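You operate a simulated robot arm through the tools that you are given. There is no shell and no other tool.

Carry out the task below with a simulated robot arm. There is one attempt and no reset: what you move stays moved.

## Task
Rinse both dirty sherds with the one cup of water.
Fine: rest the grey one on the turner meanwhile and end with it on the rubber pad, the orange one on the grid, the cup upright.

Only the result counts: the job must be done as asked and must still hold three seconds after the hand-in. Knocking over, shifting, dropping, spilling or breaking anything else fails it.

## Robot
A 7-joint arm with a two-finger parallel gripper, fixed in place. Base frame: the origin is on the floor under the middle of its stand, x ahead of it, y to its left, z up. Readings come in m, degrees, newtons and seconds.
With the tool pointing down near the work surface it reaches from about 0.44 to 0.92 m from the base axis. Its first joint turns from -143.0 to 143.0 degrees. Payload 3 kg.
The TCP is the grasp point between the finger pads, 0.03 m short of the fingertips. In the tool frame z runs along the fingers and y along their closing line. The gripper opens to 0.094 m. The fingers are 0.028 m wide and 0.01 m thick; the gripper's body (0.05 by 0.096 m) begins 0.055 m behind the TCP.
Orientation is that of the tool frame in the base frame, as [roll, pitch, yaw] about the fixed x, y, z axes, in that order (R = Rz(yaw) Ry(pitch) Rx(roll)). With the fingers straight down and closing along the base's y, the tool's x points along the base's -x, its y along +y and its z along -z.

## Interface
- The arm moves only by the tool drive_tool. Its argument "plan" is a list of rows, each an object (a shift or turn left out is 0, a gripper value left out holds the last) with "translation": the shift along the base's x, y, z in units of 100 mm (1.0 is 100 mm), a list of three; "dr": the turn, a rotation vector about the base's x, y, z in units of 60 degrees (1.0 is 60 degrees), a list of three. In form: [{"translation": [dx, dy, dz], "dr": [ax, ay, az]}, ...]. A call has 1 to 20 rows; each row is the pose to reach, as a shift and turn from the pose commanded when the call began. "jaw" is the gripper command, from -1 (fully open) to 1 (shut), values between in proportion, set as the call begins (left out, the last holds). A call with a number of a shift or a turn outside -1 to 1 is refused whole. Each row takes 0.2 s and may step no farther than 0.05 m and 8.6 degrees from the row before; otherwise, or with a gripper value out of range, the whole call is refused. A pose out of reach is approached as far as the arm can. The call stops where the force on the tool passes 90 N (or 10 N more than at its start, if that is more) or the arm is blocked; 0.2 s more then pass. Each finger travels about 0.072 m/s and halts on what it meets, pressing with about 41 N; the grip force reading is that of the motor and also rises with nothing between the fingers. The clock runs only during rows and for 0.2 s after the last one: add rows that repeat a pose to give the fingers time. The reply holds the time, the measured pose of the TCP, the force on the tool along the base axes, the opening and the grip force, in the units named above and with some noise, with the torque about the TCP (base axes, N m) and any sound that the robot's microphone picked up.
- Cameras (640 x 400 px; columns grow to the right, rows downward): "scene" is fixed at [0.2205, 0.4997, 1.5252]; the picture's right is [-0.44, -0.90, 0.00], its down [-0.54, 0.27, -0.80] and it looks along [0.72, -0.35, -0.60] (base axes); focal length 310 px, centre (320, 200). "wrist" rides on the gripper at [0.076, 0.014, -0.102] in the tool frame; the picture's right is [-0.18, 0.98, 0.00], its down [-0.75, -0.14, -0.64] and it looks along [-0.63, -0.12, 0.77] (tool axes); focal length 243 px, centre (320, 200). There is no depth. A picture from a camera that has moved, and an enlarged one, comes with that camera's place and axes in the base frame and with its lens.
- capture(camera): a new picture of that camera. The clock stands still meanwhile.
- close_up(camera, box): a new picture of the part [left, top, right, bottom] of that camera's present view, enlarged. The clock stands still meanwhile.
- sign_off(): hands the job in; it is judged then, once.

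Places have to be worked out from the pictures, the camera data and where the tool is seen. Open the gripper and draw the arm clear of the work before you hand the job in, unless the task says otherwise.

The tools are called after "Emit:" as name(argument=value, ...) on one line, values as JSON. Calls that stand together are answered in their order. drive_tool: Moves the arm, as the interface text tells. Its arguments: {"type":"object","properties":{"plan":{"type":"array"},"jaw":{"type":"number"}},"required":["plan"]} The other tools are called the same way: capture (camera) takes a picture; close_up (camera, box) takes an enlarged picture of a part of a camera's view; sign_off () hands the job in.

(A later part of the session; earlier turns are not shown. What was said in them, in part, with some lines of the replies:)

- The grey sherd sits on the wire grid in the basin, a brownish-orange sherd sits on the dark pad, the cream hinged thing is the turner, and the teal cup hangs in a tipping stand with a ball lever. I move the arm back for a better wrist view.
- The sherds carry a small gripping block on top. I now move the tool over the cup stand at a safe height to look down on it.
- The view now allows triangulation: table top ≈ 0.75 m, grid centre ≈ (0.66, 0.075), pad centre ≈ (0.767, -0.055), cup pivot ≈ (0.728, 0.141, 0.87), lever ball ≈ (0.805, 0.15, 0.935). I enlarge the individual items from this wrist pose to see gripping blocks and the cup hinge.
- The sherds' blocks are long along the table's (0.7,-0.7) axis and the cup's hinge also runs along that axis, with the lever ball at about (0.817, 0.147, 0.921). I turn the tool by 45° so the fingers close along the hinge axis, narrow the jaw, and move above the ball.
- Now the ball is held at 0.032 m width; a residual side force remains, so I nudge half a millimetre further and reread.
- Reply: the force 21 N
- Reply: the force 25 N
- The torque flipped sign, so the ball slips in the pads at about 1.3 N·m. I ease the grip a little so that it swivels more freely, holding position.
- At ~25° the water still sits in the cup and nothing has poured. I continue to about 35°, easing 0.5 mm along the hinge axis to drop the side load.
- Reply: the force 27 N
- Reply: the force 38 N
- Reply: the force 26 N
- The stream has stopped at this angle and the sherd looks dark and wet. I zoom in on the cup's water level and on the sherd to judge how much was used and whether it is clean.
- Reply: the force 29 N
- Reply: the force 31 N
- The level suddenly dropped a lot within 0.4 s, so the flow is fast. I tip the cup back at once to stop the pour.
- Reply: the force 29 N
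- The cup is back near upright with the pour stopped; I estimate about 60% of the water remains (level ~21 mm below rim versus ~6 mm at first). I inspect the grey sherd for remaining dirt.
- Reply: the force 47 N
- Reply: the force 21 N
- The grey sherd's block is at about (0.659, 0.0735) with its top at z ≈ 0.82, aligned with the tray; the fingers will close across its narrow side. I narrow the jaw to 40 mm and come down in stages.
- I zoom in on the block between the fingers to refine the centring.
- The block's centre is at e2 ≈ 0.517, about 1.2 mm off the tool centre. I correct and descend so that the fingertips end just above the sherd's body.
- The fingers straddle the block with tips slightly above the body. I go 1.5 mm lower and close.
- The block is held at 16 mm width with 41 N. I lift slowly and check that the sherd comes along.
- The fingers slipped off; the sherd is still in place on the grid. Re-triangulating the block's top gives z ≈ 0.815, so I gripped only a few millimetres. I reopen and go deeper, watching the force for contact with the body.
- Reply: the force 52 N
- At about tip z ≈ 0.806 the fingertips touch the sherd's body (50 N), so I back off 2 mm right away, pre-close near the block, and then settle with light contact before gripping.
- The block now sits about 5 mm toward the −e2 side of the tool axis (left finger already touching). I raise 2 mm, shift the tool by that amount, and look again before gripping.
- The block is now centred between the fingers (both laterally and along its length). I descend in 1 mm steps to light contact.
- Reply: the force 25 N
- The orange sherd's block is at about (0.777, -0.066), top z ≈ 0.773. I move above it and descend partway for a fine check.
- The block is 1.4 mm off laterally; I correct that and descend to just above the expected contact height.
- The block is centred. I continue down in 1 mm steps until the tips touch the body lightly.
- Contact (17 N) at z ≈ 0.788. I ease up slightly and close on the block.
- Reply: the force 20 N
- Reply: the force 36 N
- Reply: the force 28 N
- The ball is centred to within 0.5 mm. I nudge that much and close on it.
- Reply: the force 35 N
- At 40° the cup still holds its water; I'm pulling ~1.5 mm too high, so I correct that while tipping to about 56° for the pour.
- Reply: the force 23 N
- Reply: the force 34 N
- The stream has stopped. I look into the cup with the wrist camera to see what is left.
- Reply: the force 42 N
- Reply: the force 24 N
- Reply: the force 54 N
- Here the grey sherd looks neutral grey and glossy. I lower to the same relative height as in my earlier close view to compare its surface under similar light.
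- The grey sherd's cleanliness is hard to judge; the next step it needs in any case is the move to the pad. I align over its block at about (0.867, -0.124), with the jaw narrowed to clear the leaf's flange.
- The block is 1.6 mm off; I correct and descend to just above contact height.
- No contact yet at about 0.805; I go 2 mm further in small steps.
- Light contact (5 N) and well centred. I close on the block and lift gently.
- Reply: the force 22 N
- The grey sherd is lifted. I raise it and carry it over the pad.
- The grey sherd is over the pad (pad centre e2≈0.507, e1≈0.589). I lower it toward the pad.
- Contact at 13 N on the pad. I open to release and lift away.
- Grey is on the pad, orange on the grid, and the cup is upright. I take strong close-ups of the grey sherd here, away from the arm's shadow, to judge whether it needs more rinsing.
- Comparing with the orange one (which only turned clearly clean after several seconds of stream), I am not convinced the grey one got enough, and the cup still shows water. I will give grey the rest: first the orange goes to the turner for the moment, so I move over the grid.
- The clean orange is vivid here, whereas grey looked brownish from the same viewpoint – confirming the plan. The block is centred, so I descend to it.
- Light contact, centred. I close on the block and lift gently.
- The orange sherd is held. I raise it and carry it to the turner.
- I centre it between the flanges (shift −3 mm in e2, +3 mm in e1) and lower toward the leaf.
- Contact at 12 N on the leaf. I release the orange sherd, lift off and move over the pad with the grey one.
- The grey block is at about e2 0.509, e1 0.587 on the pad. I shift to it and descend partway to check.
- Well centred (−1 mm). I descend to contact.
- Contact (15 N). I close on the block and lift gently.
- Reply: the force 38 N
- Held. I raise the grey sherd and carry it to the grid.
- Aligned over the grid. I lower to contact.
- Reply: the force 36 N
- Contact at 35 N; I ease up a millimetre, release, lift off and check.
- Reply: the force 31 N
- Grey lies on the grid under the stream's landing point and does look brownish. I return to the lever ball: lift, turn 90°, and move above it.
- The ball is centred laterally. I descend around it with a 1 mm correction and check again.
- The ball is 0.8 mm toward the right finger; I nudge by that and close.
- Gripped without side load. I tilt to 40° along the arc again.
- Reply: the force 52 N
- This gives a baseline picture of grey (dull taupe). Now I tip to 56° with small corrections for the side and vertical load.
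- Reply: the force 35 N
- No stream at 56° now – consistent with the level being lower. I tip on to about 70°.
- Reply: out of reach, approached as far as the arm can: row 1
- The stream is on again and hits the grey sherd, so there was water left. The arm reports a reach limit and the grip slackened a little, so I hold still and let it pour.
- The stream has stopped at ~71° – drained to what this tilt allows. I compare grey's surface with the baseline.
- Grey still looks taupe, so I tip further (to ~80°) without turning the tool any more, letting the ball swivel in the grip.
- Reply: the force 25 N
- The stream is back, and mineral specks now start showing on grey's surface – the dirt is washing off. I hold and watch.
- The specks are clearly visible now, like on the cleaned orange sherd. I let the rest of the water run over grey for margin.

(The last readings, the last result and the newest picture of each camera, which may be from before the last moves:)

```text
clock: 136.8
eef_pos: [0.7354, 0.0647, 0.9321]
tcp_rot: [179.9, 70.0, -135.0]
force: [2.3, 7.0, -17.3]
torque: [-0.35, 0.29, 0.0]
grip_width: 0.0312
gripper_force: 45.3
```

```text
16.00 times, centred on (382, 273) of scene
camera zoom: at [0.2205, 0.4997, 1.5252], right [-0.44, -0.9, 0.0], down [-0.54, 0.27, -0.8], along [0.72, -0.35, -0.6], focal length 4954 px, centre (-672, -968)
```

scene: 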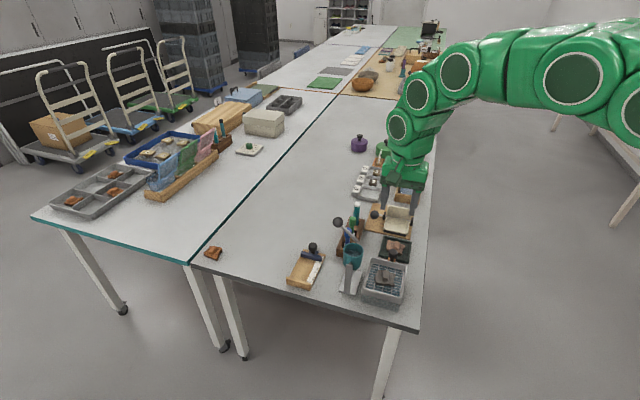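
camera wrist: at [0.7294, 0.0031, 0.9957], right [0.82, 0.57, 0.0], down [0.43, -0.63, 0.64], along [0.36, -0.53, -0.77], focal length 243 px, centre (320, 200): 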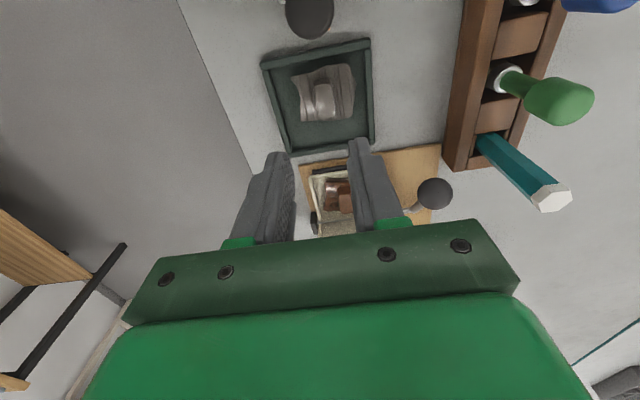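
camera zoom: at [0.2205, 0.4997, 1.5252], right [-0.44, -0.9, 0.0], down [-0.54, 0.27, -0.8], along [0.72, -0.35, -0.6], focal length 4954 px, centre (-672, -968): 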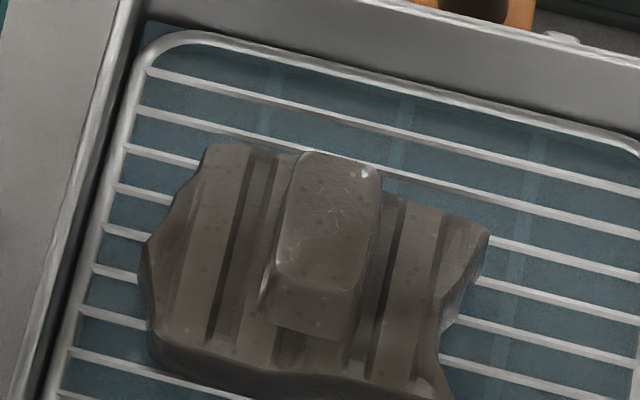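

The stream has ended, grey shows its clean speckled surface, and the basin has filled slightly. I bring the cup back upright along the arc.

Emit:
drive_tool(plan=[{"translation": [0.0898, 0.0898, 0.084], "dr": [0, 0, 0]}, {"translation": [0.1676, 0.1676, 0.134], "dr": [-0.0707, 0.0707, 0]}, {"translation": [0.256, 0.256, 0.169], "dr": [-0.165, 0.165, 0]}, {"translation": [0.3444, 0.3444, 0.189], "dr": [-0.2593, 0.2593, 0]}, {"translation": [0.4327, 0.4327, 0.179], "dr": [-0.3535, 0.3535, 0]}, {"translation": [0.5211, 0.5211, 0.154], "dr": [-0.4478, 0.4478, 0]}, {"translation": [0.6046, 0.6046, 0.109], "dr": [-0.5421, 0.5421, 0]}, {"translation": [0.6838, 0.6838, 0.051], "dr": [-0.6364, 0.6364, 0]}, {"translation": [0.7559, 0.7559, -0.021], "dr": [-0.7307, 0.7307, 0]}, {"translation": [0.8216, 0.8216, -0.106], "dr": [-0.825, 0.825, 0]}, {"translation": [0.8216, 0.8216, -0.106], "dr": [-0.825, 0.825, 0]}])

Emit:
close_up(camera="scene", box=[328, 210, 368, 260])

Emit:
close_up(camera="scene", box=[325, 210, 425, 310])

```text
clock: 138.2
eef_pos: [0.7879, 0.1171, 0.9469]
tcp_rot: [178.5, 32.6, -136.2]
force: [-2.5, 9.8, -8.8]
torque: [0.31, -0.53, 0.09]
grip_width: 0.0313
gripper_force: 45.4
stopped in row 7: the force on the tool passed its limit at 96 N (the readings are from after the stop); the commanded pose is now the measured one
```

```text
8.00 times, centred on (348, 235) of scene
camera zoom: at [0.2205, 0.4997, 1.5252], right [-0.44, -0.9, 0.0], down [-0.54, 0.27, -0.8], along [0.72, -0.35, -0.6], focal length 2477 px, centre (96, -80)
```

zoom: 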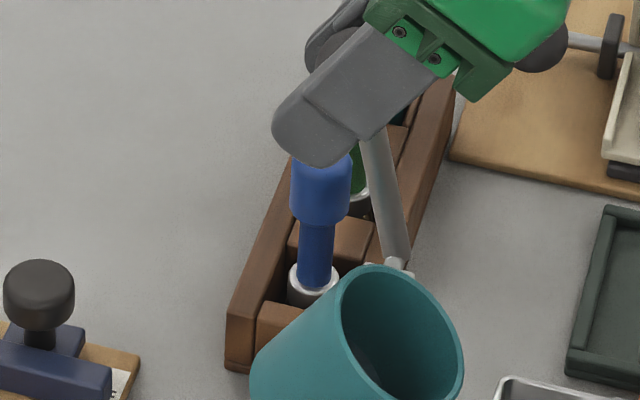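

```text
4.00 times, centred on (375, 260) of scene
camera zoom: at [0.2205, 0.4997, 1.5252], right [-0.44, -0.9, 0.0], down [-0.54, 0.27, -0.8], along [0.72, -0.35, -0.6], focal length 1238 px, centre (100, -40)
```

zoom: 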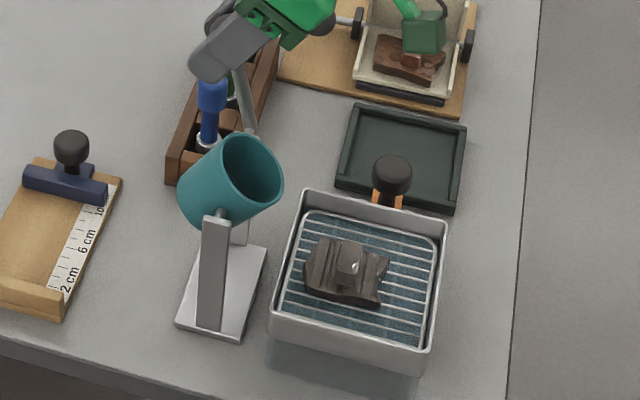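

The cup is empty and at ~32°; the motion stopped on a force limit because the ball had shifted within the grip. The cup holds its angle by friction, so I open the fingers, recentre on the ball and continue.

Emit:
drive_tool(plan=[{"translation": [0, 0, 0]}, {"translation": [0, 0, 0]}], jaw=-0.1)

Emit:
close_up(camera="wrist", box=[240, 120, 400, 240])

Emit:
close_up(camera="scene", box=[325, 205, 395, 290])

```text
clock: 138.8
eef_pos: [0.7879, 0.1156, 0.9464]
tcp_rot: [178.4, 32.6, -136.3]
force: [-0.3, 0.5, -0.4]
torque: [-0.01, 0.01, 0.03]
grip_width: 0.0516
gripper_force: 0.1
```

```text
3.33 times, centred on (320, 180) of wrist
camera zoom: at [0.6943, 0.0417, 0.9926], right [-0.58, 0.81, 0.12], down [0.32, 0.09, 0.94], along [0.75, 0.58, -0.31], focal length 809 px, centre (320, 267)
```

zoom: 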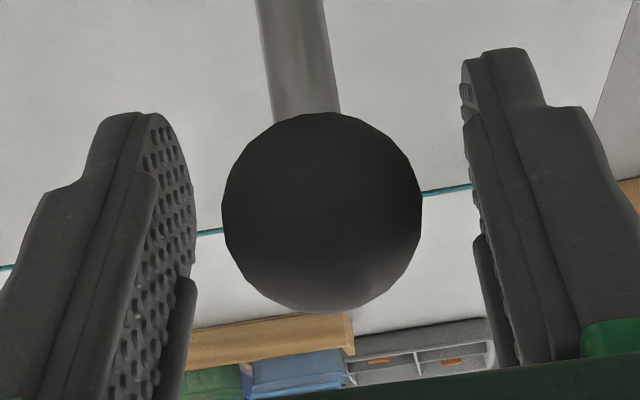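

```text
4.71 times, centred on (360, 248) of scene
camera zoom: at [0.2205, 0.4997, 1.5252], right [-0.44, -0.9, 0.0], down [-0.54, 0.27, -0.8], along [0.72, -0.35, -0.6], focal length 1457 px, centre (132, -24)
```

zoom: 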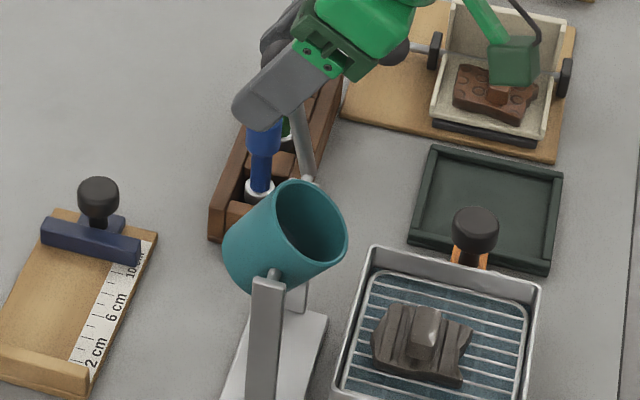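

The ball sits about 2 mm below the TCP. I recentre on it and close again.

Emit:
drive_tool(plan=[{"translation": [-0.005, -0.005, -0.022]}, {"translation": [-0.005, -0.005, -0.022]}])

Emit:
drive_tool(plan=[{"translation": [0, 0, 0]}, {"translation": [0, 0, 0]}], jaw=0.4)

```text
clock: 139.4
eef_pos: [0.7869, 0.1159, 0.9457]
tcp_rot: [178.4, 32.7, -136.2]
force: [-1.1, -0.5, -0.2]
torque: [0.01, 0.0, -0.02]
grip_width: 0.0516
gripper_force: 0.0
```

```text
clock: 140.1
eef_pos: [0.7872, 0.1155, 0.9447]
tcp_rot: [178.4, 32.5, -136.2]
force: [-4.3, 5.2, 2.8]
torque: [0.01, 0.04, 0.07]
grip_width: 0.0315
gripper_force: 45.1
```

Regripped with little load. I go back half of the remaining angle and check the force.

Emit:
drive_tool(plan=[{"translation": [0.0863, 0.0863, -0.034], "dr": [-0.0943, 0.0943, 0]}, {"translation": [0.1669, 0.1669, -0.084], "dr": [-0.1886, 0.1886, 0]}])

Emit:
close_up(camera="scene", box=[325, 205, 395, 290])

```text
clock: 140.7
eef_pos: [0.8023, 0.1326, 0.9354]
tcp_rot: [178.8, 16.4, -136.1]
force: [-4.1, 6.0, 1.3]
torque: [-0.17, -0.15, 0.82]
grip_width: 0.0314
gripper_force: 45.4
```

```text
4.71 times, centred on (360, 248) of scene
camera zoom: at [0.2205, 0.4997, 1.5252], right [-0.44, -0.9, 0.0], down [-0.54, 0.27, -0.8], along [0.72, -0.35, -0.6], focal length 1457 px, centre (132, -24)
```

zoom: 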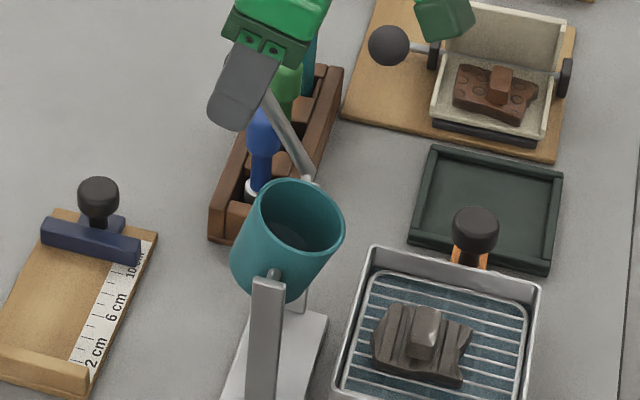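

Forces stay low. I complete the return to upright.

Emit:
drive_tool(plan=[{"translation": [0.0742, 0.0742, -0.065], "dr": [-0.0943, 0.0943, 0]}, {"translation": [0.1435, 0.1435, -0.146], "dr": [-0.1933, 0.1933, 0]}, {"translation": [0.1435, 0.1435, -0.146], "dr": [-0.1933, 0.1933, 0]}])

Emit:
close_up(camera="scene", box=[328, 210, 368, 260])

Emit:
close_up(camera="scene", box=[325, 205, 395, 290])

```text
clock: 141.4
eef_pos: [0.8181, 0.1461, 0.9196]
tcp_rot: [179.0, -0.1, -136.1]
force: [-22.0, 0.6, -33.2]
torque: [0.66, -0.87, -0.06]
grip_width: 0.0317
gripper_force: 44.7
```

```text
8.00 times, centred on (348, 235) of scene
camera zoom: at [0.2205, 0.4997, 1.5252], right [-0.44, -0.9, 0.0], down [-0.54, 0.27, -0.8], along [0.72, -0.35, -0.6], focal length 2477 px, centre (96, -80)
```

zoom: 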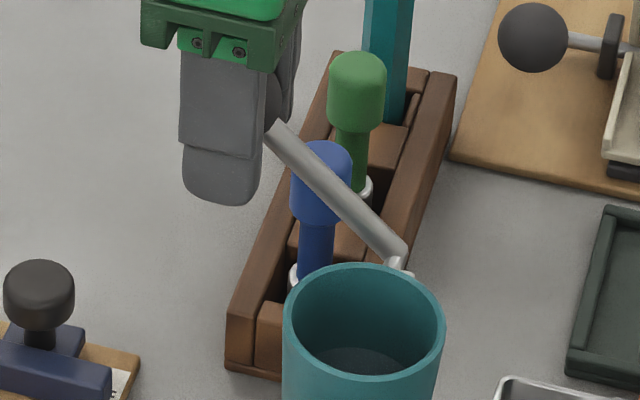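

```text
4.71 times, centred on (360, 248) of scene
camera zoom: at [0.2205, 0.4997, 1.5252], right [-0.44, -0.9, 0.0], down [-0.54, 0.27, -0.8], along [0.72, -0.35, -0.6], focal length 1457 px, centre (132, -24)
```

zoom: 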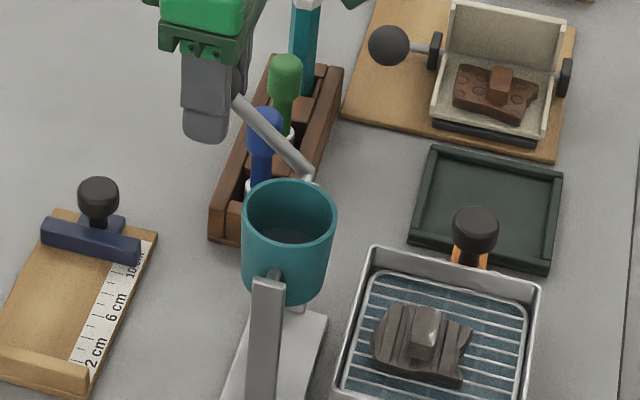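

The cup stands upright with only a little water left. I release the ball, lift off and straighten the tool's small residual tilt.

Emit:
drive_tool(plan=[{"translation": [0, 0, 0]}, {"translation": [0, 0, 0]}, {"translation": [0, 0, 0]}], jaw=-0.19)

Emit:
close_up(camera="wrist", box=[200, 0, 520, 250])

Emit:
drive_tool(plan=[{"translation": [0, 0, 0.3]}, {"translation": [0, 0, 0.65], "dr": [-0.006, -0.006, 0.009]}, {"translation": [0, 0, 1.0], "dr": [-0.012, -0.0116, 0.0183]}, {"translation": [0, 0, 1.0], "dr": [-0.012, -0.0116, 0.0183]}])

Emit:
close_up(camera="scene", box=[325, 205, 425, 305])

```text
clock: 142.2
eef_pos: [0.8186, 0.147, 0.9227]
tcp_rot: [179.2, 0.3, -136.0]
force: [0.4, 1.3, -0.5]
torque: [-0.02, 0.02, 0.03]
grip_width: 0.0558
gripper_force: 0.1
```

```text
1.60 times, centred on (360, 125) of wrist
camera zoom: at [0.7555, 0.1027, 1.024], right [-0.55, 0.84, 0.02], down [0.65, 0.41, 0.64], along [0.53, 0.36, -0.77], focal length 388 px, centre (256, 320)
```

zoom: 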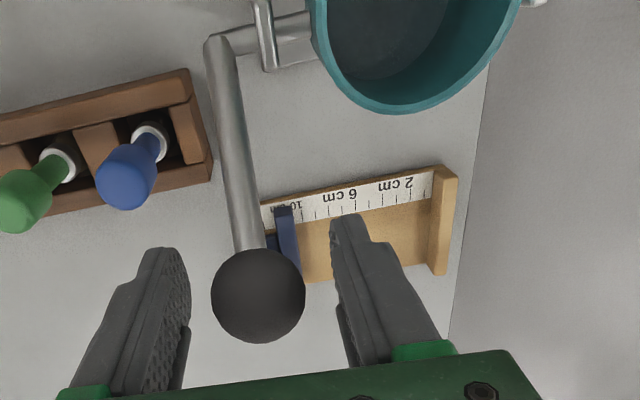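

```text
clock: 143.2
eef_pos: [0.8208, 0.1462, 1.0216]
tcp_rot: [-179.7, 0.2, -135.0]
force: [0.3, 0.1, -0.7]
torque: [0.0, -0.01, 0.01]
grip_width: 0.0561
gripper_force: 0.1
```

```text
4.00 times, centred on (375, 255) of scene
camera zoom: at [0.2205, 0.4997, 1.5252], right [-0.44, -0.9, 0.0], down [-0.54, 0.27, -0.8], along [0.72, -0.35, -0.6], focal length 1238 px, centre (100, -20)
```

zoom: 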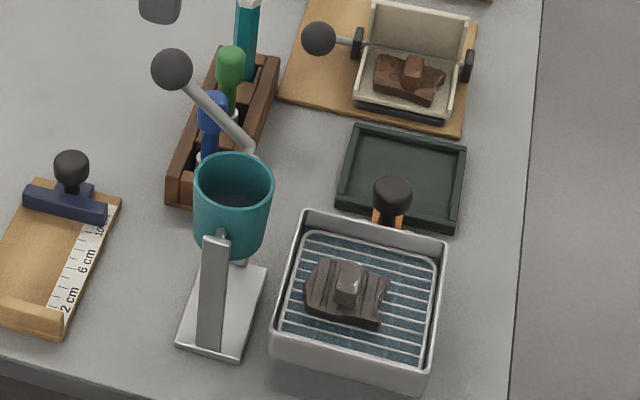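

Everything is in order. Now grey goes from the grid to the pad: I turn the tool back by 90° and move over the grid.

Emit:
drive_tool(plan=[{"translation": [0, 0, 0.3], "dr": [0, 0, -0.13]}, {"translation": [-0.1, -0.05, 0.5], "dr": [0, 0, -0.26]}, {"translation": [-0.3, -0.13, 0.6], "dr": [0, 0, -0.39]}, {"translation": [-0.5, -0.22, 0.6], "dr": [0, 0, -0.52]}, {"translation": [-0.7, -0.31, 0.6], "dr": [0, 0, -0.65]}, {"translation": [-0.85, -0.4, 0.6], "dr": [0, 0, -0.78]}, {"translation": [-1.0, -0.45, 0.6], "dr": [0, 0, -0.9]}, {"translation": [-1.0, -0.45, 0.6], "dr": [0, 0, -1.0]}])

Emit:
drive_tool(plan=[{"translation": [-0.2, -0.08, 0.0], "dr": [0, 0, -0.125]}, {"translation": [-0.4, -0.16, 0.0], "dr": [0, 0, -0.25]}, {"translation": [-0.58, -0.23, 0.0], "dr": [0, 0, -0.375]}, {"translation": [-0.58, -0.23, 0.0], "dr": [0, 0, -0.5]}, {"translation": [-0.58, -0.23, 0.0], "dr": [0, 0, -0.5]}], jaw=0.25)

Emit:
close_up(camera="wrist", box=[265, 5, 365, 120])

Emit:
close_up(camera="wrist", box=[285, 105, 385, 240])

```text
clock: 145.1
eef_pos: [0.7184, 0.1018, 1.0819]
tcp_rot: [-179.9, 0.2, 164.9]
force: [0.2, -0.5, 0.4]
torque: [-0.01, -0.01, 0.01]
grip_width: 0.056
gripper_force: 0.1
```

```text
clock: 146.2
eef_pos: [0.6608, 0.0782, 1.0811]
tcp_rot: [-180.0, 0.1, 135.1]
force: [-0.7, 0.2, 0.1]
torque: [0.0, 0.0, 0.0]
grip_width: 0.0352
gripper_force: 0.0
```

```text
3.48 times, centred on (315, 62) of wrist
camera zoom: at [0.6171, 0.1429, 1.1826], right [0.83, 0.56, 0.0], down [0.43, -0.63, 0.64], along [0.36, -0.53, -0.77], focal length 844 px, centre (337, 678)
```

zoom: 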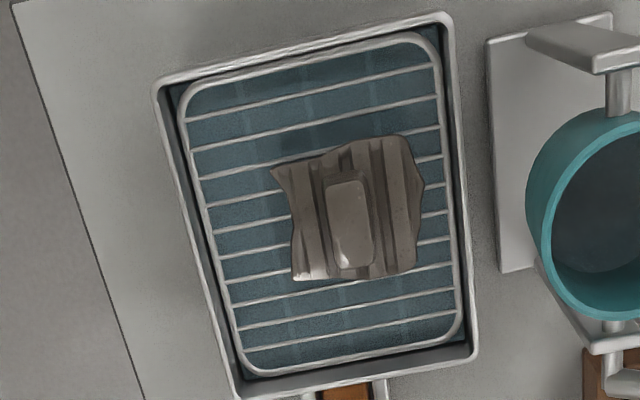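

```text
2.96 times, centred on (335, 172) of wrist
camera zoom: at [0.6171, 0.1429, 1.1826], right [0.83, 0.56, 0.0], down [0.43, -0.63, 0.64], along [0.36, -0.53, -0.77], focal length 719 px, centre (276, 282)
```

zoom: 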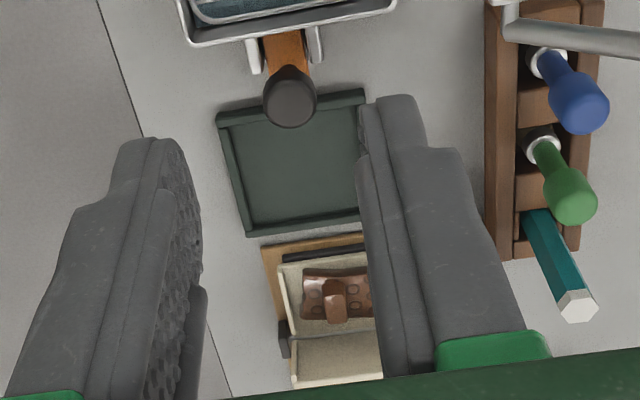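

I zoom on the grey sherd from the scene camera with the arm out of its light to verify the clean surface.

Emit:
close_up(camera="scene", box=[370, 262, 394, 284])

Emit:
close_up(camera="scene", box=[386, 214, 408, 232])

Emit:
close_up(camera="scene", box=[338, 236, 370, 264])

```text
16.00 times, centred on (382, 273) of scene
camera zoom: at [0.2205, 0.4997, 1.5252], right [-0.44, -0.9, 0.0], down [-0.54, 0.27, -0.8], along [0.72, -0.35, -0.6], focal length 4954 px, centre (-672, -968)
```

zoom: 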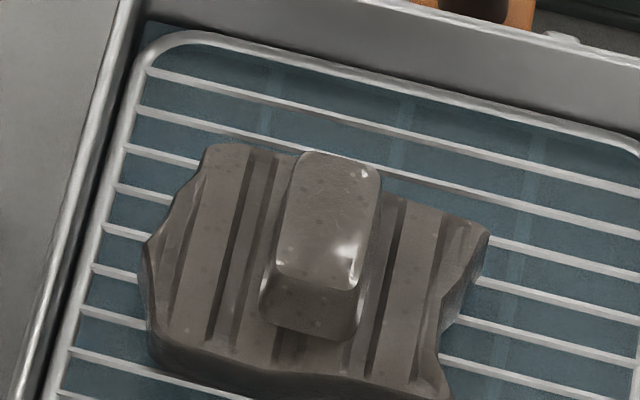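

```text
16.00 times, centred on (397, 223) of scene
camera zoom: at [0.2205, 0.4997, 1.5252], right [-0.44, -0.9, 0.0], down [-0.54, 0.27, -0.8], along [0.72, -0.35, -0.6], focal length 4954 px, centre (-912, -168)
```

zoom: 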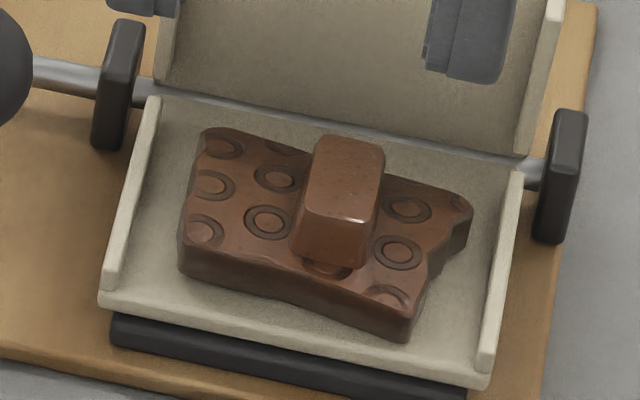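

```text
14.29 times, centred on (354, 250) of scene
camera zoom: at [0.2205, 0.4997, 1.5252], right [-0.44, -0.9, 0.0], down [-0.54, 0.27, -0.8], along [0.72, -0.35, -0.6], focal length 4423 px, centre (-166, -514)
```

zoom: 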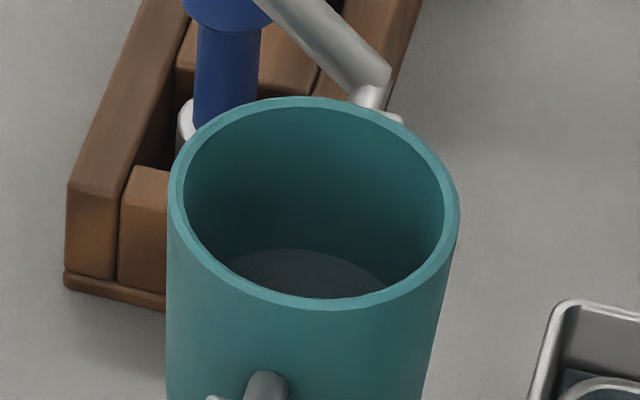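

Both sherds now show their clean surfaces (grey speckled, orange vivid), and a little water remains in the cup. Now I pick grey: its block is at e2≈0.528, so I shift there and descend partway.

Emit:
drive_tool(plan=[{"translation": [0.041, 0.041, -0.35]}, {"translation": [0.041, 0.041, -0.7]}, {"translation": [0.041, 0.041, -1.0]}, {"translation": [0.041, 0.041, -1.0]}], jaw=0.36)

Emit:
drive_tool(plan=[{"translation": [0, 0, -0.4]}, {"translation": [0, 0, -0.8]}, {"translation": [0, 0, -0.8]}])

Emit:
close_up(camera="wrist", box=[250, 60, 390, 180])

```text
clock: 147.2
eef_pos: [0.6648, 0.0837, 0.9807]
tcp_rot: [-179.8, 0.1, 135.1]
force: [0.7, 0.0, -0.9]
torque: [0.01, 0.0, 0.0]
grip_width: 0.0302
gripper_force: 0.0
```

```text
clock: 148.1
eef_pos: [0.6646, 0.0823, 0.9008]
tcp_rot: [-179.9, 0.1, 134.9]
force: [0.9, 0.6, 0.3]
torque: [-0.01, 0.0, 0.02]
grip_width: 0.0301
gripper_force: 0.1
```

```text
3.33 times, centred on (320, 120) of wrist
camera zoom: at [0.6209, 0.1462, 1.0029], right [0.82, 0.57, 0.0], down [0.43, -0.63, 0.64], along [0.36, -0.53, -0.76], focal length 809 px, centre (320, 467)
```

zoom: 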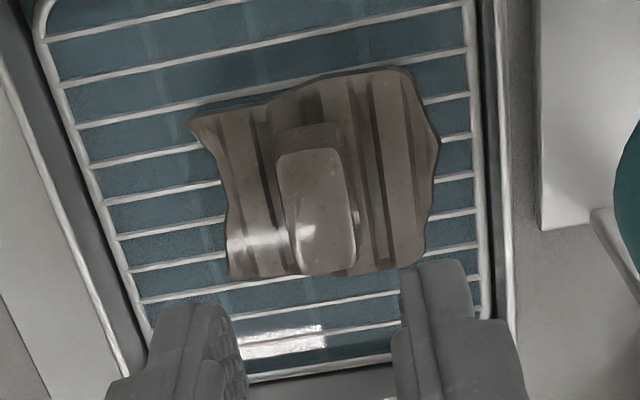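

Centred. I descend to contact.

Emit:
drive_tool(plan=[{"translation": [-0.004, -0.004, -0.2]}, {"translation": [-0.004, -0.004, -0.4]}, {"translation": [-0.004, -0.004, -0.55]}, {"translation": [-0.004, -0.004, -0.61]}, {"translation": [-0.004, -0.004, -0.62]}])

Emit:
drive_tool(plan=[{"translation": [0, 0, -0.01]}, {"translation": [0, 0, -0.02]}])

```text
clock: 149.2
eef_pos: [0.6651, 0.0834, 0.8406]
tcp_rot: [-179.8, 0.1, 135.0]
force: [0.3, 0.2, 0.2]
torque: [-0.04, 0.0, 0.01]
grip_width: 0.03
gripper_force: 0.1
```

```text
clock: 149.8
eef_pos: [0.665, 0.0827, 0.8368]
tcp_rot: [-180.0, 0.3, 135.1]
force: [-0.8, 0.3, 2.4]
torque: [0.08, -0.01, 0.0]
grip_width: 0.0298
gripper_force: 0.0
```

First light contact. I close on the block and lift gently.

Emit:
drive_tool(plan=[{"translation": [0, 0, -0.008]}, {"translation": [0, 0, -0.008]}, {"translation": [0, 0, -0.008]}, {"translation": [0, 0, -0.008]}], jaw=1)

Emit:
drive_tool(plan=[{"translation": [0, 0, 0.02]}, {"translation": [0, 0, 0.04]}, {"translation": [0, 0, 0.07]}, {"translation": [0, 0, 0.1]}, {"translation": [0, 0, 0.15]}])

Emit:
close_up(camera="scene", box=[345, 235, 415, 300])

```text
clock: 150.8
eef_pos: [0.6649, 0.0823, 0.8377]
tcp_rot: [180.0, 0.2, 135.0]
force: [-0.5, -5.0, 32.9]
torque: [0.12, 0.02, 0.04]
grip_width: 0.0159
gripper_force: 41.1
```

```text
clock: 152.1
eef_pos: [0.6653, 0.0822, 0.8518]
tcp_rot: [-179.9, 0.3, 135.0]
force: [0.0, -0.3, -0.8]
torque: [0.0, 0.02, -0.01]
grip_width: 0.0158
gripper_force: 41.0
```

```text
6.15 times, centred on (380, 268) of scene
camera zoom: at [0.2205, 0.4997, 1.5252], right [-0.44, -0.9, 0.0], down [-0.54, 0.27, -0.8], along [0.72, -0.35, -0.6], focal length 1905 px, centre (-49, -215)
```

zoom: 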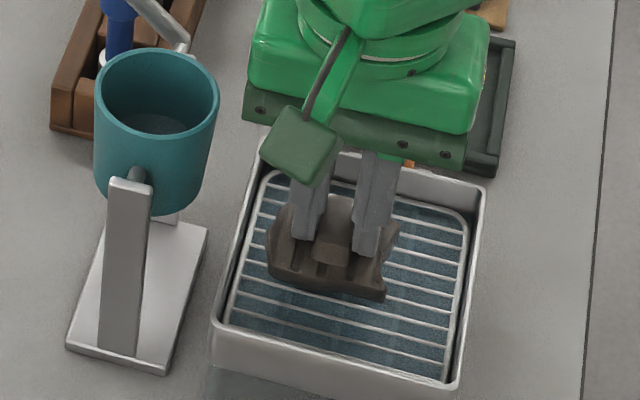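

Held. I raise it and carry it to the pad.

Emit:
drive_tool(plan=[{"translation": [0, 0, 0.25]}, {"translation": [0, 0, 0.5]}, {"translation": [0, 0, 0.73]}])

Emit:
drive_tool(plan=[{"translation": [0.15, -0.2, 0]}, {"translation": [0.35, -0.45, 0]}, {"translation": [0.55, -0.72, 0]}, {"translation": [0.77, -1.0, 0]}])

Emit:
drive_tool(plan=[{"translation": [0.15, -0.2, 0]}, {"translation": [0.313, -0.416, 0]}, {"translation": [0.313, -0.416, -0.3]}, {"translation": [0.313, -0.416, -0.6]}, {"translation": [0.313, -0.416, -0.75]}, {"translation": [0.313, -0.416, -0.75]}])

Emit:
close_up(camera="wrist", box=[230, 30, 410, 190])

Emit:
close_up(camera="scene", box=[370, 215, 425, 262])

```text
clock: 152.8
eef_pos: [0.6643, 0.0815, 0.9277]
tcp_rot: [-180.0, 0.1, 135.2]
force: [0.1, -0.1, -1.0]
torque: [-0.05, 0.0, -0.02]
grip_width: 0.0158
gripper_force: 41.2
```

```text
clock: 153.8
eef_pos: [0.7417, -0.0165, 0.9253]
tcp_rot: [-179.9, 0.1, 134.9]
force: [0.6, 0.1, -0.2]
torque: [0.0, 0.0, 0.01]
grip_width: 0.0155
gripper_force: 41.0
```

```text
clock: 155.2
eef_pos: [0.7748, -0.0591, 0.8502]
tcp_rot: [-179.9, 0.1, 135.2]
force: [0.3, 0.3, -0.8]
torque: [0.0, -0.01, -0.01]
grip_width: 0.016
gripper_force: 41.1
```

```text
2.50 times, centred on (320, 110) of wrist
camera zoom: at [0.7302, 0.0053, 0.9511], right [0.82, 0.57, 0.0], down [0.43, -0.63, 0.64], along [0.36, -0.53, -0.76], focal length 606 px, centre (320, 425)
```

zoom: 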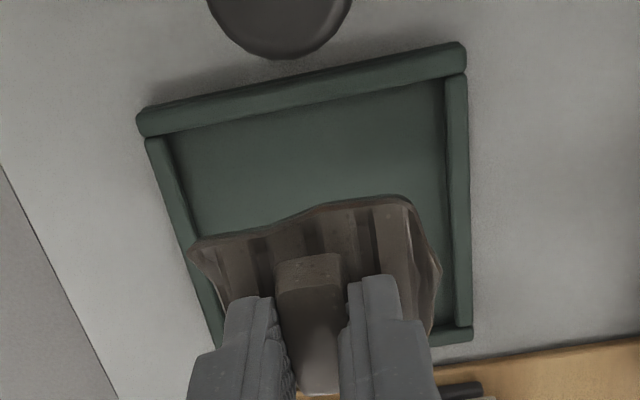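

```text
8.51 times, centred on (398, 238) of scene
camera zoom: at [0.2205, 0.4997, 1.5252], right [-0.44, -0.9, 0.0], down [-0.54, 0.27, -0.8], along [0.72, -0.35, -0.6], focal length 2635 px, centre (-340, -128)
```

zoom: 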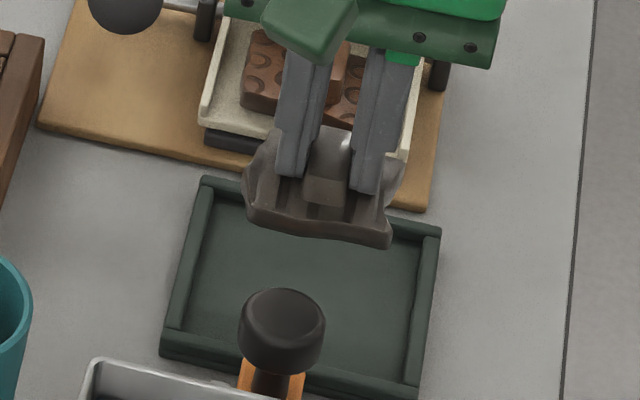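

Over the pad. I lower it to contact.

Emit:
drive_tool(plan=[{"translation": [-0.007, -0.007, -0.2]}, {"translation": [-0.007, -0.007, -0.4]}, {"translation": [-0.007, -0.007, -0.53]}, {"translation": [-0.007, -0.007, -0.585]}])

Emit:
drive_tool(plan=[{"translation": [0, 0, -0.01]}, {"translation": [0, 0, -0.02]}, {"translation": [0, 0, -0.03]}])

```text
clock: 156.2
eef_pos: [0.7734, -0.0602, 0.7911]
tcp_rot: [-179.9, 0.1, 135.1]
force: [-0.9, 0.2, -0.6]
torque: [0.0, 0.01, 0.01]
grip_width: 0.0156
gripper_force: 41.0
```

```text
clock: 157.1
eef_pos: [0.7728, -0.0614, 0.7889]
tcp_rot: [-179.9, 0.2, 135.0]
force: [-2.3, -1.1, 10.3]
torque: [0.15, -0.09, -0.01]
grip_width: 0.0159
gripper_force: 40.6
```

Contact at 10 N on the pad. I release, lift, and look.

Emit:
drive_tool(plan=[{"translation": [0, 0, 0.005]}, {"translation": [0, 0, 0.005]}, {"translation": [0, 0, 0.01]}], jaw=0.25)

Emit:
drive_tool(plan=[{"translation": [0, 0, 0.15]}, {"translation": [0, 0, 0.4]}, {"translation": [0, 0, 0.7]}, {"translation": [0, 0, 1.0]}])

Emit:
close_up(camera="scene", box=[370, 215, 425, 262])

Emit:
close_up(camera="wrist", box=[230, 30, 410, 190])

```text
clock: 157.8
eef_pos: [0.7728, -0.0605, 0.7884]
tcp_rot: [-180.0, 0.1, 135.1]
force: [-0.8, -1.0, 1.6]
torque: [0.01, 0.0, 0.0]
grip_width: 0.0345
gripper_force: 0.1
```

```text
clock: 158.8
eef_pos: [0.7732, -0.0602, 0.8918]
tcp_rot: [-179.7, 0.2, 135.1]
force: [0.9, -0.7, 0.4]
torque: [-0.01, -0.01, -0.01]
grip_width: 0.0353
gripper_force: 0.0
```

```text
8.51 times, centred on (398, 238) of scene
camera zoom: at [0.2205, 0.4997, 1.5252], right [-0.44, -0.9, 0.0], down [-0.54, 0.27, -0.8], along [0.72, -0.35, -0.6], focal length 2635 px, centre (-340, -128)
```

zoom: 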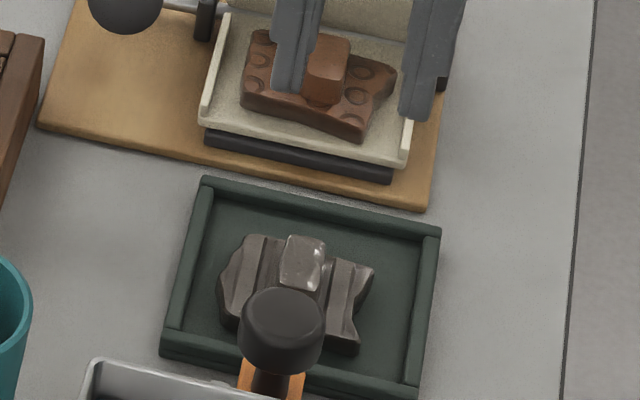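

```text
2.50 times, centred on (320, 110) of wrist
camera zoom: at [0.7281, 0.0041, 0.9926], right [0.82, 0.57, 0.0], down [0.43, -0.63, 0.64], along [0.36, -0.53, -0.76], focal length 606 px, centre (320, 425)
```

zoom: 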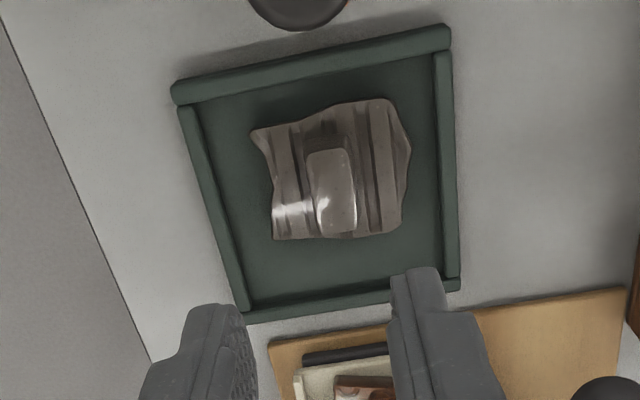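

Grey lies flat inside the pad. Now the orange one: I move over the turner and locate its block.

Emit:
drive_tool(plan=[{"translation": [0, 0, 0.3]}, {"translation": [0.25, -0.21, 0.4]}, {"translation": [0.5, -0.42, 0.4]}, {"translation": [0.75, -0.63, 0.4]}, {"translation": [0.838, -0.703, 0.4]}, {"translation": [0.838, -0.703, 0.2]}, {"translation": [0.838, -0.703, 0.2]}], jaw=0.25)

Emit:
close_up(camera="wrist", box=[240, 40, 420, 190])

```text
clock: 160.4
eef_pos: [0.8547, -0.1317, 0.9098]
tcp_rot: [-179.9, 0.2, 135.2]
force: [-0.2, 0.1, -0.8]
torque: [-0.02, -0.03, -0.04]
grip_width: 0.0357
gripper_force: 0.1
```

```text
2.67 times, centred on (330, 115) of wrist
camera zoom: at [0.812, -0.0674, 1.0108], right [0.82, 0.57, 0.0], down [0.43, -0.63, 0.64], along [0.36, -0.53, -0.76], focal length 647 px, centre (293, 427)
```

zoom: 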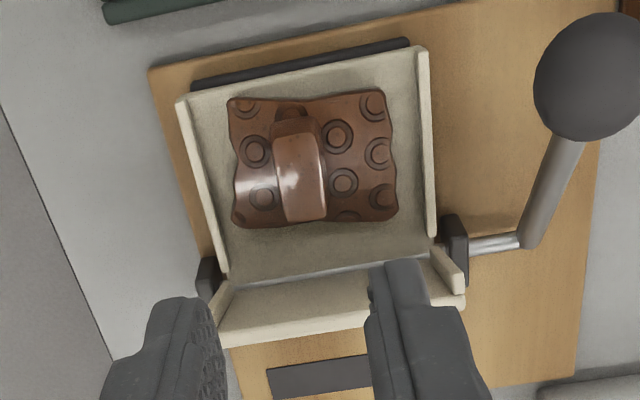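

The orange block is at about (0.858, -0.130). I shift and descend partway.

Emit:
drive_tool(plan=[{"translation": [0.037, 0.013, -0.3]}, {"translation": [0.037, 0.013, -0.6]}, {"translation": [0.037, 0.013, -0.78]}, {"translation": [0.037, 0.013, -0.78]}], jaw=0.36)

Emit:
close_up(camera="wrist", box=[250, 80, 390, 200])

```text
clock: 161.4
eef_pos: [0.8603, -0.1292, 0.8328]
tcp_rot: [-180.0, 0.2, 134.9]
force: [0.4, -0.3, -0.7]
torque: [-0.02, 0.0, 0.01]
grip_width: 0.0304
gripper_force: 0.0
```

```text
3.33 times, centred on (320, 140) of wrist
camera zoom: at [0.8159, -0.0653, 0.9341], right [0.82, 0.57, 0.0], down [0.43, -0.63, 0.64], along [0.36, -0.53, -0.76], focal length 809 px, centre (320, 400)
```

zoom: 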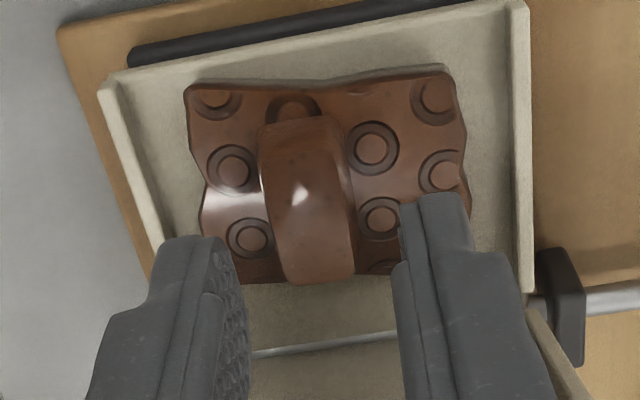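

The block is 2.2 mm to the left; I correct and descend to contact.

Emit:
drive_tool(plan=[{"translation": [-0.016, -0.016, -0.1]}, {"translation": [-0.016, -0.016, -0.2]}, {"translation": [-0.016, -0.016, -0.25]}, {"translation": [-0.016, -0.016, -0.27]}])

Emit:
drive_tool(plan=[{"translation": [0, 0, -0.01]}, {"translation": [0, 0, -0.015]}])

Emit:
close_up(camera="wrist", box=[260, 110, 380, 210])

```text
clock: 162.4
eef_pos: [0.8601, -0.1295, 0.8052]
tcp_rot: [-179.9, 0.2, 135.2]
force: [-0.3, -0.3, 0.4]
torque: [0.01, 0.01, -0.01]
grip_width: 0.0303
gripper_force: 0.0
```

```text
clock: 163.1
eef_pos: [0.8597, -0.1301, 0.8039]
tcp_rot: [-179.9, 0.3, 135.1]
force: [-1.7, 1.1, 20.2]
torque: [0.09, 0.25, 0.01]
grip_width: 0.0302
gripper_force: 0.1
```

```text
4.00 times, centred on (320, 160) of wrist
camera zoom: at [0.8148, -0.0658, 0.9059], right [0.82, 0.57, 0.0], down [0.43, -0.63, 0.65], along [0.37, -0.53, -0.76], focal length 970 px, centre (320, 360)
```

zoom: 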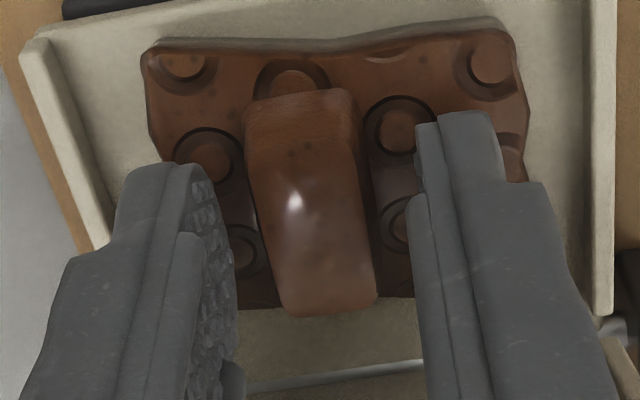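

Contact and centred. I ease up slightly, close, and lift gently.

Emit:
drive_tool(plan=[{"translation": [0, 0, 0.005]}, {"translation": [0, 0, 0.005]}, {"translation": [0, 0, 0.005]}, {"translation": [0, 0, 0.005]}], jaw=1)

Emit:
drive_tool(plan=[{"translation": [0, 0, 0.02]}, {"translation": [0, 0, 0.04]}, {"translation": [0, 0, 0.07]}, {"translation": [0, 0, 0.1]}, {"translation": [0, 0, 0.15]}])

Emit:
close_up(camera="scene", box=[365, 195, 425, 260])

```text
clock: 164.1
eef_pos: [0.8591, -0.1297, 0.8046]
tcp_rot: [-179.9, 0.2, 134.9]
force: [5.1, -2.2, 23.1]
torque: [-0.05, -0.18, -0.07]
grip_width: 0.0157
gripper_force: 41.0
```

```text
clock: 165.2
eef_pos: [0.8565, -0.1307, 0.8171]
tcp_rot: [-179.8, 0.1, 135.0]
force: [0.9, -0.1, -1.4]
torque: [-0.04, 0.0, 0.01]
grip_width: 0.016
gripper_force: 40.6
```

```text
6.15 times, centred on (395, 228) of scene
camera zoom: at [0.2205, 0.4997, 1.5252], right [-0.44, -0.9, 0.0], down [-0.54, 0.27, -0.8], along [0.72, -0.35, -0.6], focal length 1905 px, centre (-142, 31)
```

zoom: 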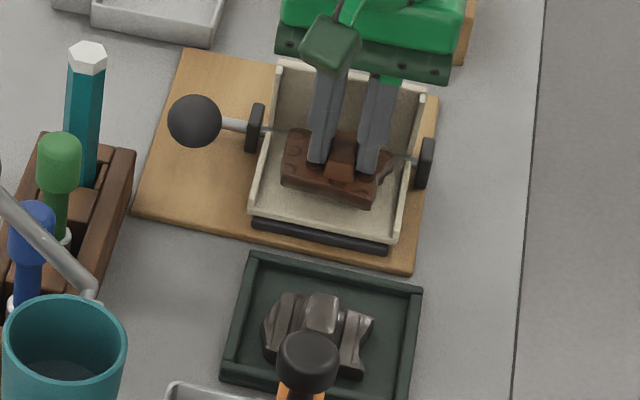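

Held. I raise it high enough to pass over everything and carry it back to the grid.

Emit:
drive_tool(plan=[{"translation": [0, 0, 0.3]}, {"translation": [0, 0, 0.65]}, {"translation": [0, 0, 1.0]}])

Emit:
drive_tool(plan=[{"translation": [-0.2, 0.2, 0.1]}, {"translation": [-0.45, 0.45, 0.1]}, {"translation": [-0.72, 0.72, 0.1]}, {"translation": [-1.0, 1.0, 0.1]}])

Emit:
drive_tool(plan=[{"translation": [-0.25, 0.25, 0]}, {"translation": [-0.5, 0.5, 0]}, {"translation": [-0.75, 0.75, 0]}, {"translation": [-1.0, 1.0, 0]}, {"translation": [-1.0, 1.0, -0.3]}, {"translation": [-1.0, 1.0, -0.6]}, {"translation": [-1.0, 1.0, -0.78]}, {"translation": [-1.0, 1.0, -0.78]}])

Emit:
close_up(camera="wrist", box=[220, 20, 420, 200])

Emit:
close_up(camera="scene", box=[340, 225, 425, 305])

```text
clock: 166.1
eef_pos: [0.8587, -0.1306, 0.9176]
tcp_rot: [-179.9, 0.2, 135.0]
force: [-0.1, -0.5, 0.3]
torque: [0.02, 0.02, -0.02]
grip_width: 0.016
gripper_force: 41.1
```

```text
clock: 167.1
eef_pos: [0.7567, -0.031, 0.9297]
tcp_rot: [-179.9, 0.1, 135.0]
force: [-0.3, 0.4, -1.3]
torque: [-0.02, 0.01, 0.0]
grip_width: 0.016
gripper_force: 41.3
```

```text
clock: 168.8
eef_pos: [0.6575, 0.0685, 0.8525]
tcp_rot: [-179.9, 0.2, 135.0]
force: [0.9, -0.4, 0.1]
torque: [0.01, 0.04, 0.01]
grip_width: 0.0155
gripper_force: 40.4
```

```text
2.22 times, centred on (320, 110) of wrist
camera zoom: at [0.6131, 0.134, 0.9531], right [0.82, 0.57, 0.0], down [0.43, -0.63, 0.64], along [0.36, -0.53, -0.76], focal length 539 px, centre (320, 400)
```

zoom: 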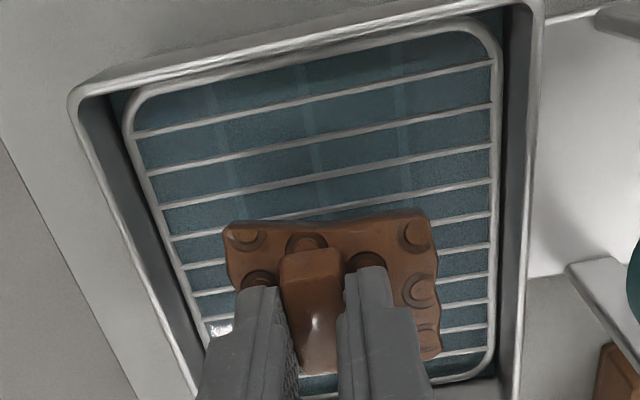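

```text
5.00 times, centred on (382, 265) of scene
camera zoom: at [0.2205, 0.4997, 1.5252], right [-0.44, -0.9, 0.0], down [-0.54, 0.27, -0.8], along [0.72, -0.35, -0.6], focal length 1548 px, centre (8, -125)
```

zoom: 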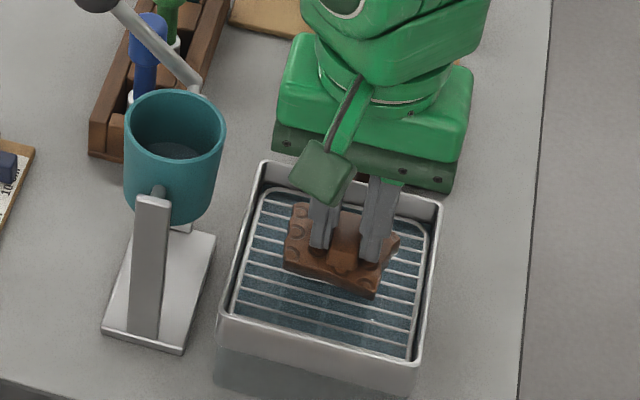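

Centred over the grid. I lower to contact.

Emit:
drive_tool(plan=[{"translation": [0, 0, -0.06]}, {"translation": [0, 0, -0.11]}, {"translation": [0, 0, -0.13]}])

Emit:
drive_tool(plan=[{"translation": [0, 0, -0.01]}, {"translation": [0, 0, -0.02]}])

```text
clock: 169.7
eef_pos: [0.6579, 0.0687, 0.8379]
tcp_rot: [-179.8, 0.2, 135.1]
force: [0.0, -1.2, 3.5]
torque: [0.02, -0.07, -0.01]
grip_width: 0.016
gripper_force: 40.3
```

```text
clock: 170.2
eef_pos: [0.6576, 0.0694, 0.837]
tcp_rot: [180.0, 0.2, 135.1]
force: [-15.2, -4.6, 49.5]
torque: [-0.05, 0.5, 0.01]
grip_width: 0.0159
gripper_force: 41.2
```

Firm contact (50 N); I ease up 1.5 mm, release and lift off.

Emit:
drive_tool(plan=[{"translation": [0, 0, 0.015]}, {"translation": [0, 0, 0.015]}])

Emit:
drive_tool(plan=[{"translation": [0, 0, 0]}, {"translation": [0, 0, 0]}, {"translation": [0, 0, 0.01]}], jaw=0.25)

Emit:
drive_tool(plan=[{"translation": [0, 0, 0.15]}, {"translation": [0, 0, 0.4]}, {"translation": [0, 0, 0.7]}, {"translation": [0, 0, 1.0]}])

Emit:
close_up(camera="scene", box=[335, 220, 425, 305])

Emit:
close_up(camera="wrist", box=[220, 0, 420, 180])

```text
clock: 170.8
eef_pos: [0.6585, 0.0699, 0.8369]
tcp_rot: [-179.8, 0.3, 135.0]
force: [3.9, -2.1, 22.0]
torque: [-0.02, -0.2, -0.01]
grip_width: 0.0159
gripper_force: 41.3
```

```text
clock: 171.7
eef_pos: [0.6585, 0.0698, 0.8376]
tcp_rot: [-179.7, 0.1, 135.1]
force: [1.4, 0.0, 10.8]
torque: [0.06, 0.06, -0.01]
grip_width: 0.0318
gripper_force: 0.0
```

```text
clock: 172.7
eef_pos: [0.6572, 0.0702, 0.9394]
tcp_rot: [-179.7, 0.1, 135.2]
force: [0.2, 0.0, -0.3]
torque: [-0.01, -0.01, 0.03]
grip_width: 0.0353
gripper_force: 0.0
```

```text
4.71 times, centred on (380, 262) of scene
camera zoom: at [0.2205, 0.4997, 1.5252], right [-0.44, -0.9, 0.0], down [-0.54, 0.27, -0.8], along [0.72, -0.35, -0.6], focal length 1457 px, centre (38, -94)
```

zoom: 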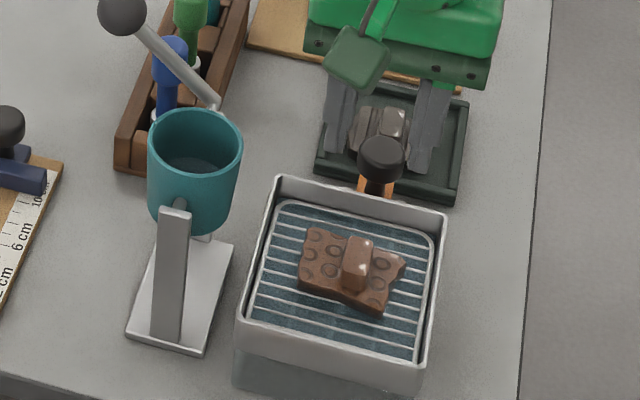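

```text
2.22 times, centred on (320, 90) of wrist
camera zoom: at [0.6131, 0.1339, 1.0409], right [0.82, 0.57, 0.0], down [0.44, -0.63, 0.64], along [0.36, -0.53, -0.77], focal length 539 px, centre (320, 444)
```

zoom: 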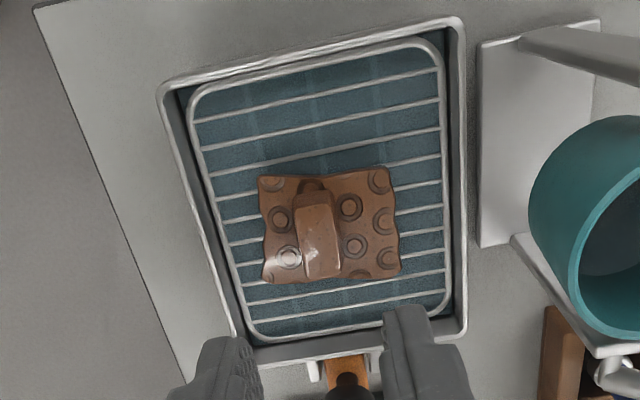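

Orange lies centred on the grid, grey on the pad, cup upright. I lift, open the gripper fully and draw the arm clear of the work.

Emit:
drive_tool(plan=[{"translation": [0, 0, 0.35]}, {"translation": [0, 0, 0.7]}, {"translation": [0, 0, 1.0]}], jaw=-1)

Emit:
drive_tool(plan=[{"translation": [-0.2, -0.2, 0.2]}, {"translation": [-0.5, -0.45, 0.4]}, {"translation": [-0.8, -0.7, 0.5]}, {"translation": [-1.0, -1.0, 0.6]}, {"translation": [-1.0, -1.0, 0.6]}])

Emit:
capture(camera="scene")

Emit:
close_up(camera="scene", box=[280, 190, 430, 310])

Emit:
close_up(camera="scene", box=[370, 225, 420, 290])

```text
clock: 173.4
eef_pos: [0.6578, 0.0695, 1.038]
tcp_rot: [-179.9, 0.1, 135.0]
force: [0.2, 0.7, 0.0]
torque: [0.0, 0.02, -0.01]
grip_width: 0.094
gripper_force: 0.0
```

```text
clock: 174.7
eef_pos: [0.5573, -0.0307, 1.0963]
tcp_rot: [-179.9, 0.1, 135.0]
force: [-0.1, 0.4, 0.4]
torque: [0.0, 0.02, 0.01]
grip_width: 0.0941
gripper_force: 0.0
```

```text
taken
```

scene: 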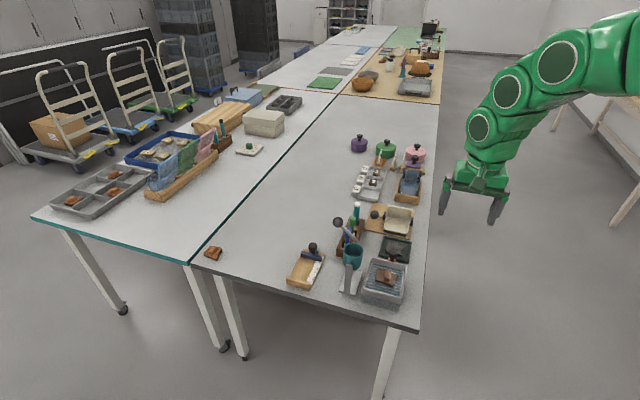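

```text
3.33 times, centred on (355, 250) of scene
camera zoom: at [0.2205, 0.4997, 1.5252], right [-0.44, -0.9, 0.0], down [-0.54, 0.27, -0.8], along [0.72, -0.35, -0.6], focal length 1032 px, centre (203, 33)
```

zoom: 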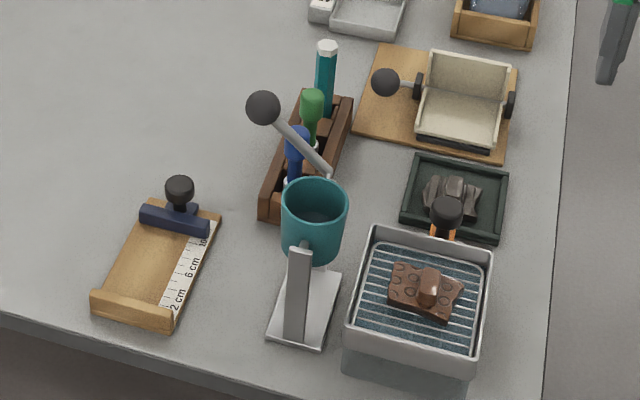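

```text
6.15 times, centred on (395, 258) of scene
camera zoom: at [0.2205, 0.4997, 1.5252], right [-0.44, -0.9, 0.0], down [-0.54, 0.27, -0.8], along [0.72, -0.35, -0.6], focal length 1905 px, centre (-142, -154)
```

zoom: 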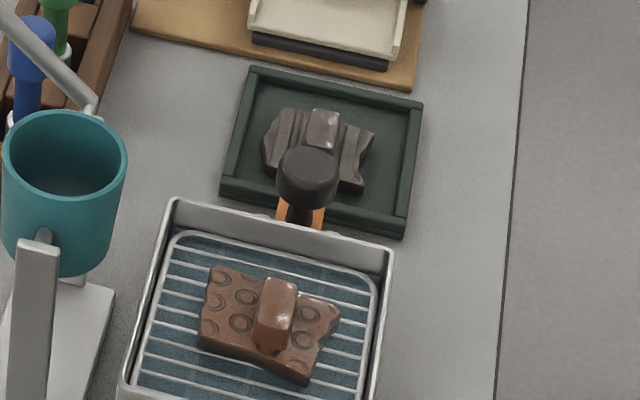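

The final check shows grey on the rubber pad, orange on the grid (both rinsed), the cup upright, all other items at their original places, and the arm clear with an open gripper. I hand the job in.

Emit:
sign_off()

```text
The job is handed in.
```

The job is handed in. Both sherds were rinsed from the one cup. At the last picture the grey sherd lay on the rubber pad, the orange one on the grid, and the cup stood upright. The arm was clear with the gripper open.

- **How clean they are:** I judged this only by eye. The orange sherd turned a vivid orange, and the grey one's surface specks came through. I had no direct reading of whether either counts as clean.
- **Second rinse for grey:** The first pour left the grey sherd looking dull. It waited on the turner while I rinsed the orange one, as you asked. I then put the grey one on the pad, moved the orange one to the turner, and gave the grey one more water on the grid. A little water is still in the cup.
- **Contact forces:** My first attempt to lift the grey sherd slipped off and left it in place. While setting the fingers on the sherds I briefly pressed with up to about 50 N. Tipping the cup back after the last pour, the lever motion stopped at 96 N, so I regripped and finished it. I saw no damage from any of this.
- **Everything else:** The cup stand and the other items nearby looked unmoved in the last picture, and I saw no spill on the table.
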